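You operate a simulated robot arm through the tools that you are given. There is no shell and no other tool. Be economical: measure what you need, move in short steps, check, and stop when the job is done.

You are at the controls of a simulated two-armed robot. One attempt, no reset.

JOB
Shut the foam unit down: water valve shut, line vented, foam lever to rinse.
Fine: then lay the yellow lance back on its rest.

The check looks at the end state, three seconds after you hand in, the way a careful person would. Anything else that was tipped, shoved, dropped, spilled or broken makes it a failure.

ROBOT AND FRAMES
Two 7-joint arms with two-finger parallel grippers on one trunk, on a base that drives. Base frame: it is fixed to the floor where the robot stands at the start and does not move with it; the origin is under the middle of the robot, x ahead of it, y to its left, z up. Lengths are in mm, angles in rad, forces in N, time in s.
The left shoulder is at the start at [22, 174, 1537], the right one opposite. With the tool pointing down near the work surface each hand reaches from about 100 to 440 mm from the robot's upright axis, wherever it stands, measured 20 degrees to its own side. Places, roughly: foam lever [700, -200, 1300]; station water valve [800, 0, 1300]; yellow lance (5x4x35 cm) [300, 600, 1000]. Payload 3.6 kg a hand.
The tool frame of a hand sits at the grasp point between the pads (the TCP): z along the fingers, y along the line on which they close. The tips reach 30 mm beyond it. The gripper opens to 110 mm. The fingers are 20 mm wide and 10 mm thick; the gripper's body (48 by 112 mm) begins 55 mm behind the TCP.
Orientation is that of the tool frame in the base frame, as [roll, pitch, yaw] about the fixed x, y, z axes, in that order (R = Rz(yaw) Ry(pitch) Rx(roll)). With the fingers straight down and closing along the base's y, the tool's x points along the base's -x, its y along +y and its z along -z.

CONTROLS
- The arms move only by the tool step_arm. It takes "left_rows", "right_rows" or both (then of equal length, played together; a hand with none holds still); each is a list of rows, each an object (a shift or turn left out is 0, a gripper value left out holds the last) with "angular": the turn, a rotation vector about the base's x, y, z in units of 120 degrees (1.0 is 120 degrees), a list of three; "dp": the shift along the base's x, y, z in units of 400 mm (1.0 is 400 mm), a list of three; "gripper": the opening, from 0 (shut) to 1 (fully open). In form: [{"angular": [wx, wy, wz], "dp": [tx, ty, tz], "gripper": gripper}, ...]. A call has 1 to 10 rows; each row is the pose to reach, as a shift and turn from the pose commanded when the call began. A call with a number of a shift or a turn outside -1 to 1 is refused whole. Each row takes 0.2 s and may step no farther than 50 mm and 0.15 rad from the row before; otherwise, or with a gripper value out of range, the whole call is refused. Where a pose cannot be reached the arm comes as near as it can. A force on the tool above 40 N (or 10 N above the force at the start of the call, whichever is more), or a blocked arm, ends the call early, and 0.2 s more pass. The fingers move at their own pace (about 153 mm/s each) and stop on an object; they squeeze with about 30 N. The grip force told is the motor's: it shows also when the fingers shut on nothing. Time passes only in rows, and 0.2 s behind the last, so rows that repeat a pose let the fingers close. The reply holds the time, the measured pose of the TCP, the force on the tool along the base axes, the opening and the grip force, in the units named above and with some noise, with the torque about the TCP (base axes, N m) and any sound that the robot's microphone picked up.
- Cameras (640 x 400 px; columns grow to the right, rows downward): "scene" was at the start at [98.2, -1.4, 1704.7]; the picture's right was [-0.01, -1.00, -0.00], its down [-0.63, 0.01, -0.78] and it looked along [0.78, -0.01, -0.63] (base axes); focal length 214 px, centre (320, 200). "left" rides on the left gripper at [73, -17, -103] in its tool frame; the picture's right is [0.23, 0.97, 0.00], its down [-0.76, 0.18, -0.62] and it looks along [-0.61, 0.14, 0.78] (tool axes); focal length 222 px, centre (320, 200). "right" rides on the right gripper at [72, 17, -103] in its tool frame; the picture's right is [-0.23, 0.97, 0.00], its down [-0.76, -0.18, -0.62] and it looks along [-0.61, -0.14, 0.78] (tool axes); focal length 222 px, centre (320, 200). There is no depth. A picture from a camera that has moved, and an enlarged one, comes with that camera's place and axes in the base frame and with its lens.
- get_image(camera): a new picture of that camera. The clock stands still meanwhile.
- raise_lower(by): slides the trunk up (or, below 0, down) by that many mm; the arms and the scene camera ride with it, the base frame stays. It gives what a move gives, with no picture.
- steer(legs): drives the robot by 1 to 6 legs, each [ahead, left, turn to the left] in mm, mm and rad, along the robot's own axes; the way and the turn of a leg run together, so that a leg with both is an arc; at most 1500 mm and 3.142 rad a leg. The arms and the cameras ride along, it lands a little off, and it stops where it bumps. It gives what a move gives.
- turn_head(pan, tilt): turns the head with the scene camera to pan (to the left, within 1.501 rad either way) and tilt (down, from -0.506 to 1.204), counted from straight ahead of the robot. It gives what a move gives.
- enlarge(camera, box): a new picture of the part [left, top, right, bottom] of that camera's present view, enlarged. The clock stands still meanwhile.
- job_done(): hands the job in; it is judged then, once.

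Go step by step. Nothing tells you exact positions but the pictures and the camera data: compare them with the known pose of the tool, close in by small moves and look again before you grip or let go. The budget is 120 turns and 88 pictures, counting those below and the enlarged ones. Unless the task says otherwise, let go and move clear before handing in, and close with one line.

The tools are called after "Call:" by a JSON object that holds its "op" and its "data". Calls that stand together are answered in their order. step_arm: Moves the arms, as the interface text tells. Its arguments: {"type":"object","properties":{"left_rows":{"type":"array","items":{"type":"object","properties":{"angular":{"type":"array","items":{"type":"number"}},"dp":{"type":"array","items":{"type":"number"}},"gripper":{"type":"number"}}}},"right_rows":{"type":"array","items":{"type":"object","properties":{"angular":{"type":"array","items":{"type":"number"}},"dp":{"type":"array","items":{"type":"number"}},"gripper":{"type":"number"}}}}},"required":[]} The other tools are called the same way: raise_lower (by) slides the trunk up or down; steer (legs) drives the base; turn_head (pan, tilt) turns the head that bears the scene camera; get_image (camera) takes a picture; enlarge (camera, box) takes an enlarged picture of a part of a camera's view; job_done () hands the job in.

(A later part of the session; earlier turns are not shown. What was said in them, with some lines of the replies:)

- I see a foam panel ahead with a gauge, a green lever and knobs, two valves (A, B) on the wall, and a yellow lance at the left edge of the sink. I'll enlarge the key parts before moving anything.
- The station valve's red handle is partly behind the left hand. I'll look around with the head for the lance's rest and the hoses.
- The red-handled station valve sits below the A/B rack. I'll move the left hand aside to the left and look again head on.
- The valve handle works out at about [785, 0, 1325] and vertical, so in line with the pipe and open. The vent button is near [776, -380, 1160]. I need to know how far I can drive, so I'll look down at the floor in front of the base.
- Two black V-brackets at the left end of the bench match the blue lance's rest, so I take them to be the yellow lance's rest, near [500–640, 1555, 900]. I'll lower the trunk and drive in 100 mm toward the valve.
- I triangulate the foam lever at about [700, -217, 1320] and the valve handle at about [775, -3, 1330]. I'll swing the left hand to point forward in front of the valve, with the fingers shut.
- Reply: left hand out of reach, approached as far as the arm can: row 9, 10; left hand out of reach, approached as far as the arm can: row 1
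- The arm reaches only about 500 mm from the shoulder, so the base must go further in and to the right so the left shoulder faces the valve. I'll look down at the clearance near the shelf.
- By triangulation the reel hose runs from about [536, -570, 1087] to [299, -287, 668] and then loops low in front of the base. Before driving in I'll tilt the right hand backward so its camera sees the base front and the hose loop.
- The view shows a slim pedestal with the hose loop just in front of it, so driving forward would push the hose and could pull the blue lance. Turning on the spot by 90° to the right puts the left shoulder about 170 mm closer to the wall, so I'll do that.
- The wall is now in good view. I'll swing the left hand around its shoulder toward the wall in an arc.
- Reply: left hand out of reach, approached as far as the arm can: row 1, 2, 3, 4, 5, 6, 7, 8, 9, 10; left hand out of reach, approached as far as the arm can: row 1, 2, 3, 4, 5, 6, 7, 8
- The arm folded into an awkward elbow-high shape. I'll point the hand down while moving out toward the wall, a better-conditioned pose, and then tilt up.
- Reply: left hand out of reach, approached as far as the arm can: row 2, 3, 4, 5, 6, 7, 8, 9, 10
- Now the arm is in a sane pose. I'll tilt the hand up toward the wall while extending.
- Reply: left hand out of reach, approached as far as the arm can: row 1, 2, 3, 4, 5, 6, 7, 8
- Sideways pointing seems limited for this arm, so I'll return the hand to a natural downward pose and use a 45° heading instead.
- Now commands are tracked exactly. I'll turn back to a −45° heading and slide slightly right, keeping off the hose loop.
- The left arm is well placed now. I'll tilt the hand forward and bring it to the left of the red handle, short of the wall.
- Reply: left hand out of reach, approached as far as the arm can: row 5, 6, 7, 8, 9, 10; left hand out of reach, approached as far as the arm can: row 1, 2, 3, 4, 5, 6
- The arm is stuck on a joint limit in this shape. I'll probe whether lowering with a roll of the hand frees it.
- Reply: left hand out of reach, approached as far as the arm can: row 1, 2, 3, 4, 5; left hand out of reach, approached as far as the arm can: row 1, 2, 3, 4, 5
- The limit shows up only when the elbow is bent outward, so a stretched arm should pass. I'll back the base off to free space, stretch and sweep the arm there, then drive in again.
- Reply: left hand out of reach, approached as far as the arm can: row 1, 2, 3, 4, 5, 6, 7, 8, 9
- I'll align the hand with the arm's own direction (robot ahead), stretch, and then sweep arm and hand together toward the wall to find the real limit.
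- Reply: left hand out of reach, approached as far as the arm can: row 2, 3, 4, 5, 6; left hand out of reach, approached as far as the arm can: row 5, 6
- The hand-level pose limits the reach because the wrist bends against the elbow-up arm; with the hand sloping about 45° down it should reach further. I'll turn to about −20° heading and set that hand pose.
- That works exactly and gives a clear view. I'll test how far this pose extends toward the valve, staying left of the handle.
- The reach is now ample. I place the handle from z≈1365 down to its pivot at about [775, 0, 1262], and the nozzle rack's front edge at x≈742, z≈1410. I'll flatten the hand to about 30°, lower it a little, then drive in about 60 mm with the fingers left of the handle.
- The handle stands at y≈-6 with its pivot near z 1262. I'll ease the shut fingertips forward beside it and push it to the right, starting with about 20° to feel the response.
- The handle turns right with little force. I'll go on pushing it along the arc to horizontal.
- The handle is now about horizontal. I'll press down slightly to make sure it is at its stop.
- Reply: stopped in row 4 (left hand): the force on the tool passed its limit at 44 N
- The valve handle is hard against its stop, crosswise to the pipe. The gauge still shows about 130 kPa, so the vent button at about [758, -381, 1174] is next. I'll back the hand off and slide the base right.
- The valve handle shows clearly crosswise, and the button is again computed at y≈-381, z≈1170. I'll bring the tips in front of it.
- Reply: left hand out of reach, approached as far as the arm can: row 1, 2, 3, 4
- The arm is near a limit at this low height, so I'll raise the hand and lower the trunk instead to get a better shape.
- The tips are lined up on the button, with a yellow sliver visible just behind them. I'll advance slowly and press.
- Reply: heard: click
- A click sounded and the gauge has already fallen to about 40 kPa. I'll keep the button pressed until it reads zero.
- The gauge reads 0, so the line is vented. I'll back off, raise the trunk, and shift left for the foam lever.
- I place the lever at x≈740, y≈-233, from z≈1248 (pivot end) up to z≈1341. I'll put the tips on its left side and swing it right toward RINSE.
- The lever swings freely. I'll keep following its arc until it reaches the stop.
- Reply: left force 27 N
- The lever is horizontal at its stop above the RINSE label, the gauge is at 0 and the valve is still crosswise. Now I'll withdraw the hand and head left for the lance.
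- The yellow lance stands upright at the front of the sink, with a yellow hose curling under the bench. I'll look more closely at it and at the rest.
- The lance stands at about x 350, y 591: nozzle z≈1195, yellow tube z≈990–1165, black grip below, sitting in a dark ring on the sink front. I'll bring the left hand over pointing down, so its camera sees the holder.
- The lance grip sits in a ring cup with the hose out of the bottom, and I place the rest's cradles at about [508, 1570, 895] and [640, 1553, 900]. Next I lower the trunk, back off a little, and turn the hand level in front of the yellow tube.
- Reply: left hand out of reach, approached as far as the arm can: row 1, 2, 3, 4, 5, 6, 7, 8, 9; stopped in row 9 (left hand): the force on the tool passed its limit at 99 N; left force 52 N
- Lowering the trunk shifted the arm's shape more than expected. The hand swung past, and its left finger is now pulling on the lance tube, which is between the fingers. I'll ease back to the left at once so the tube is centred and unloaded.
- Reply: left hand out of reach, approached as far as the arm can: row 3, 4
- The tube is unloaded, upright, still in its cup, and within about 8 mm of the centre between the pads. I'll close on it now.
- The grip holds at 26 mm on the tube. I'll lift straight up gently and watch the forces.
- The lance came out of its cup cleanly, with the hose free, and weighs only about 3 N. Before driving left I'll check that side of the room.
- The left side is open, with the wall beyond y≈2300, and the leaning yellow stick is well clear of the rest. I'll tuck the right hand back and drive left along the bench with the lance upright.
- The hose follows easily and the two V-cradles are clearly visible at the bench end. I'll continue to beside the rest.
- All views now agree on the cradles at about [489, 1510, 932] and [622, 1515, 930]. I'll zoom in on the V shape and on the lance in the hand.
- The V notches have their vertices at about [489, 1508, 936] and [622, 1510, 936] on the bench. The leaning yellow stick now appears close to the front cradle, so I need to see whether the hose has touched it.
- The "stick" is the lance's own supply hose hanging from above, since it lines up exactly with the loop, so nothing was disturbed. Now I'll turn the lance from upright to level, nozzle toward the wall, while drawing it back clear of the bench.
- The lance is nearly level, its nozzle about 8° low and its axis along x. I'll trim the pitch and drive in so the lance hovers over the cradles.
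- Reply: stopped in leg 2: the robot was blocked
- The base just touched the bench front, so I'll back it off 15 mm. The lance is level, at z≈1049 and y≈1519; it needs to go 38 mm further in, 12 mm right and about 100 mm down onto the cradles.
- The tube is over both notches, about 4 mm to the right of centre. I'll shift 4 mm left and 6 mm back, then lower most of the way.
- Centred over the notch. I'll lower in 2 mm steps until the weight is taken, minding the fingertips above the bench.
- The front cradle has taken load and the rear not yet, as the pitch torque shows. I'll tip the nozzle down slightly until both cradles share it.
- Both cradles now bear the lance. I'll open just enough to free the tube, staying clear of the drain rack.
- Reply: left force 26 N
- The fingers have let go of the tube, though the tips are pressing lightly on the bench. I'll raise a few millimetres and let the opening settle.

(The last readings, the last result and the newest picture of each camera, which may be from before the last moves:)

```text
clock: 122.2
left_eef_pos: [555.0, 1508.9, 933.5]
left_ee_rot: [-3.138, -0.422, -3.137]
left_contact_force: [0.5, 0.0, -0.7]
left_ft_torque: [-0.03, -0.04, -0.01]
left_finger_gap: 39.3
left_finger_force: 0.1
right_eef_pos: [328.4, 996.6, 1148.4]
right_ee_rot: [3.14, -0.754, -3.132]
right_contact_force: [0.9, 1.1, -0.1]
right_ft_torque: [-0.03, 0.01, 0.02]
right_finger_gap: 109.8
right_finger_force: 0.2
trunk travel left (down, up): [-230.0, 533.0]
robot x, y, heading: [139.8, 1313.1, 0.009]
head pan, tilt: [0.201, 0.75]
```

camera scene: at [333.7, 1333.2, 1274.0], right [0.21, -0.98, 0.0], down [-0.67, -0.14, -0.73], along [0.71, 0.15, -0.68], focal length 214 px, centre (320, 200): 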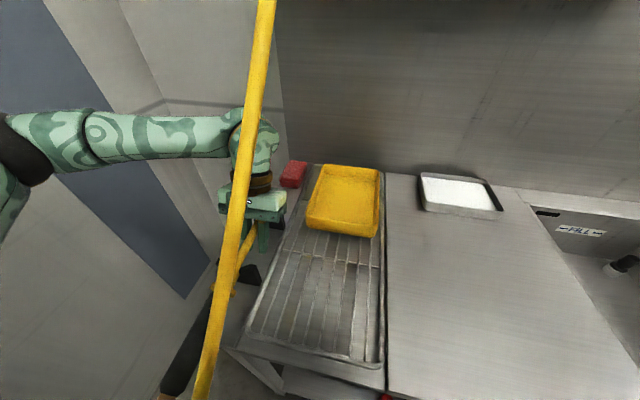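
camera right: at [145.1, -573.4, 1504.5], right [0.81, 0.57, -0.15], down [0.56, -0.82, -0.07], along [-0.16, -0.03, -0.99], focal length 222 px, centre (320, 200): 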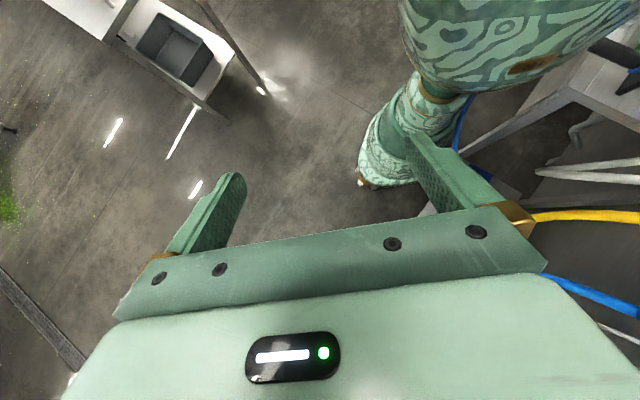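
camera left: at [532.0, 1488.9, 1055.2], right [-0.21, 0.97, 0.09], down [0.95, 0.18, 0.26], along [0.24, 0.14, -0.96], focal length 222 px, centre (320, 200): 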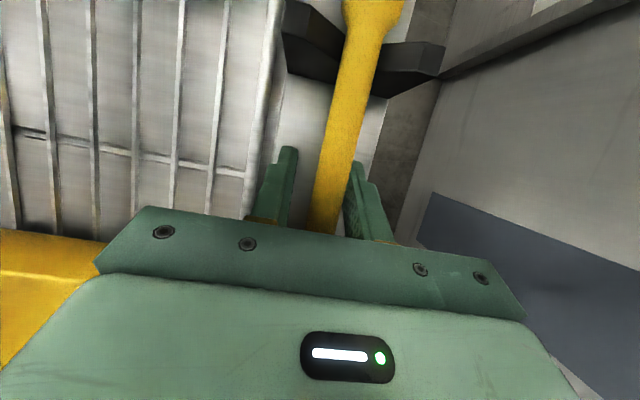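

All forces are gone, so the lance rests on its own. I'll rise straight up, clear of it.

Call:
{"op": "step_arm", "data": {"left_rows": [{"dp": [0, 0, 0.02]}, {"dp": [0, 0, 0.05]}, {"dp": [0, 0, 0.1]}, {"dp": [0, 0, 0.16]}, {"dp": [0, 0, 0.24]}, {"dp": [0, 0, 0.34]}, {"dp": [0, 0, 0.44]}]}}

Call:
{"op": "get_image", "data": {"camera": "left"}}

```text
clock: 123.8
left_eef_pos: [556.4, 1507.3, 1112.3]
left_ee_rot: [-3.139, -0.42, -3.139]
left_contact_force: [-0.2, 0.6, -0.8]
left_ft_torque: [0.01, 0.01, -0.05]
left_finger_gap: 39.7
left_finger_force: 0.0
right_eef_pos: [327.0, 996.4, 1148.1]
right_ee_rot: [3.14, -0.755, -3.129]
right_contact_force: [-0.5, -0.4, -0.3]
right_ft_torque: [0.01, 0.02, -0.03]
right_finger_gap: 110.2
right_finger_force: 0.3
trunk travel left (down, up): [-230.0, 533.0]
robot x, y, heading: [141.1, 1314.3, 0.015]
head pan, tilt: [0.201, 0.75]
```

```text
3 pictures are left
camera left: at [533.8, 1490.4, 1235.9], right [-0.21, 0.97, 0.09], down [0.95, 0.18, 0.26], along [0.23, 0.14, -0.96], focal length 222 px, centre (320, 200)
```

left: 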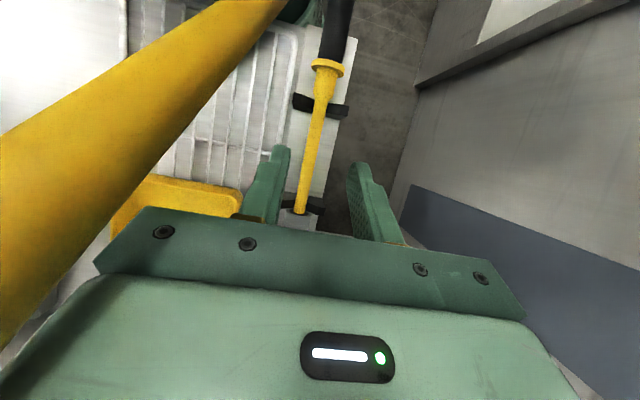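

The lance lies in both notches. I'll back the robot away and take a final look at the rest.

Call:
{"op": "steer", "data": {"legs": [[-300, 0, 0]]}}

Call:
{"op": "turn_head", "data": {"pan": 0.25, "tilt": 0.5}}

Call:
{"op": "get_image", "data": {"camera": "scene"}}

```text
clock: 125.9
left_eef_pos: [256.2, 1504.7, 1111.0]
left_ee_rot: [-3.139, -0.419, 3.141]
left_contact_force: [-0.3, -0.3, -0.5]
left_ft_torque: [0.02, -0.04, 0.0]
left_finger_gap: 39.8
left_finger_force: 0.0
right_eef_pos: [26.0, 993.5, 1148.9]
right_ee_rot: [3.14, -0.754, -3.134]
right_contact_force: [-0.9, 0.8, -0.2]
right_ft_torque: [0.01, 0.0, -0.01]
right_finger_gap: 110.0
right_finger_force: 0.1
trunk travel left (down, up): [-230.0, 533.0]
robot x, y, heading: [-159.2, 1314.5, 0.016]
head pan, tilt: [0.201, 0.75]
```

```text
clock: 126.7
left_eef_pos: [255.8, 1504.8, 1111.6]
left_ee_rot: [-3.138, -0.421, -3.141]
left_contact_force: [0.7, -0.2, -0.5]
left_ft_torque: [0.02, -0.02, 0.0]
left_finger_gap: 39.6
left_finger_force: 0.1
right_eef_pos: [26.2, 993.0, 1149.2]
right_ee_rot: [3.14, -0.754, -3.133]
right_contact_force: [-0.2, -0.4, -0.2]
right_ft_torque: [-0.03, 0.02, 0.01]
right_finger_gap: 110.1
right_finger_force: 0.1
trunk travel left (down, up): [-230.0, 533.0]
robot x, y, heading: [-157.9, 1310.1, 0.011]
head pan, tilt: [0.25, 0.499]
```

```text
2 pictures are left
camera scene: at [40.1, 1335.7, 1296.0], right [0.26, -0.97, 0.0], down [-0.46, -0.12, -0.88], along [0.85, 0.23, -0.48], focal length 214 px, centre (320, 200)
```

scene: 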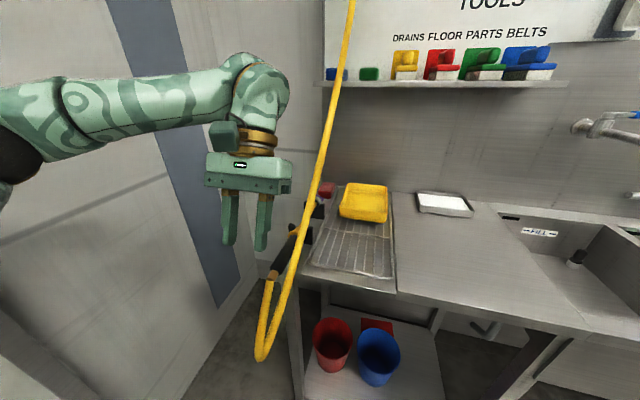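

Call:
{"op": "enlarge", "data": {"camera": "scene", "box": [240, 170, 360, 300]}}

```text
3.08 times, centred on (300, 235) of scene
camera zoom: at [40.1, 1335.7, 1296.0], right [0.26, -0.97, 0.0], down [-0.46, -0.12, -0.88], along [0.85, 0.23, -0.48], focal length 660 px, centre (382, 92)
```

zoom: 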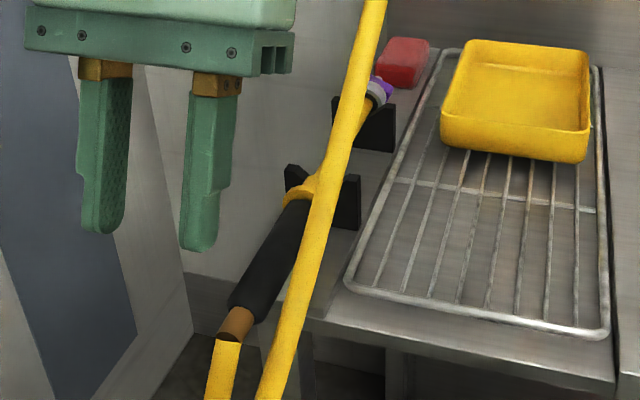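

The lance lies level in both cradles, nozzle toward the wall, and the hands are clear, so I'm handing in.

Call:
{"op": "job_done", "data": {}}

```text
The job is handed in.
```

The foam unit is shut down: the water valve is shut against its stop, the line is vented to 0 kPa, and the foam lever is at RINSE. The yellow lance is laid in both cradles at the left end of the bench. Along the way the hand pushed the lance while it was still in its cup, and the base touched the bench front once. I saw nothing tipped or damaged by either.
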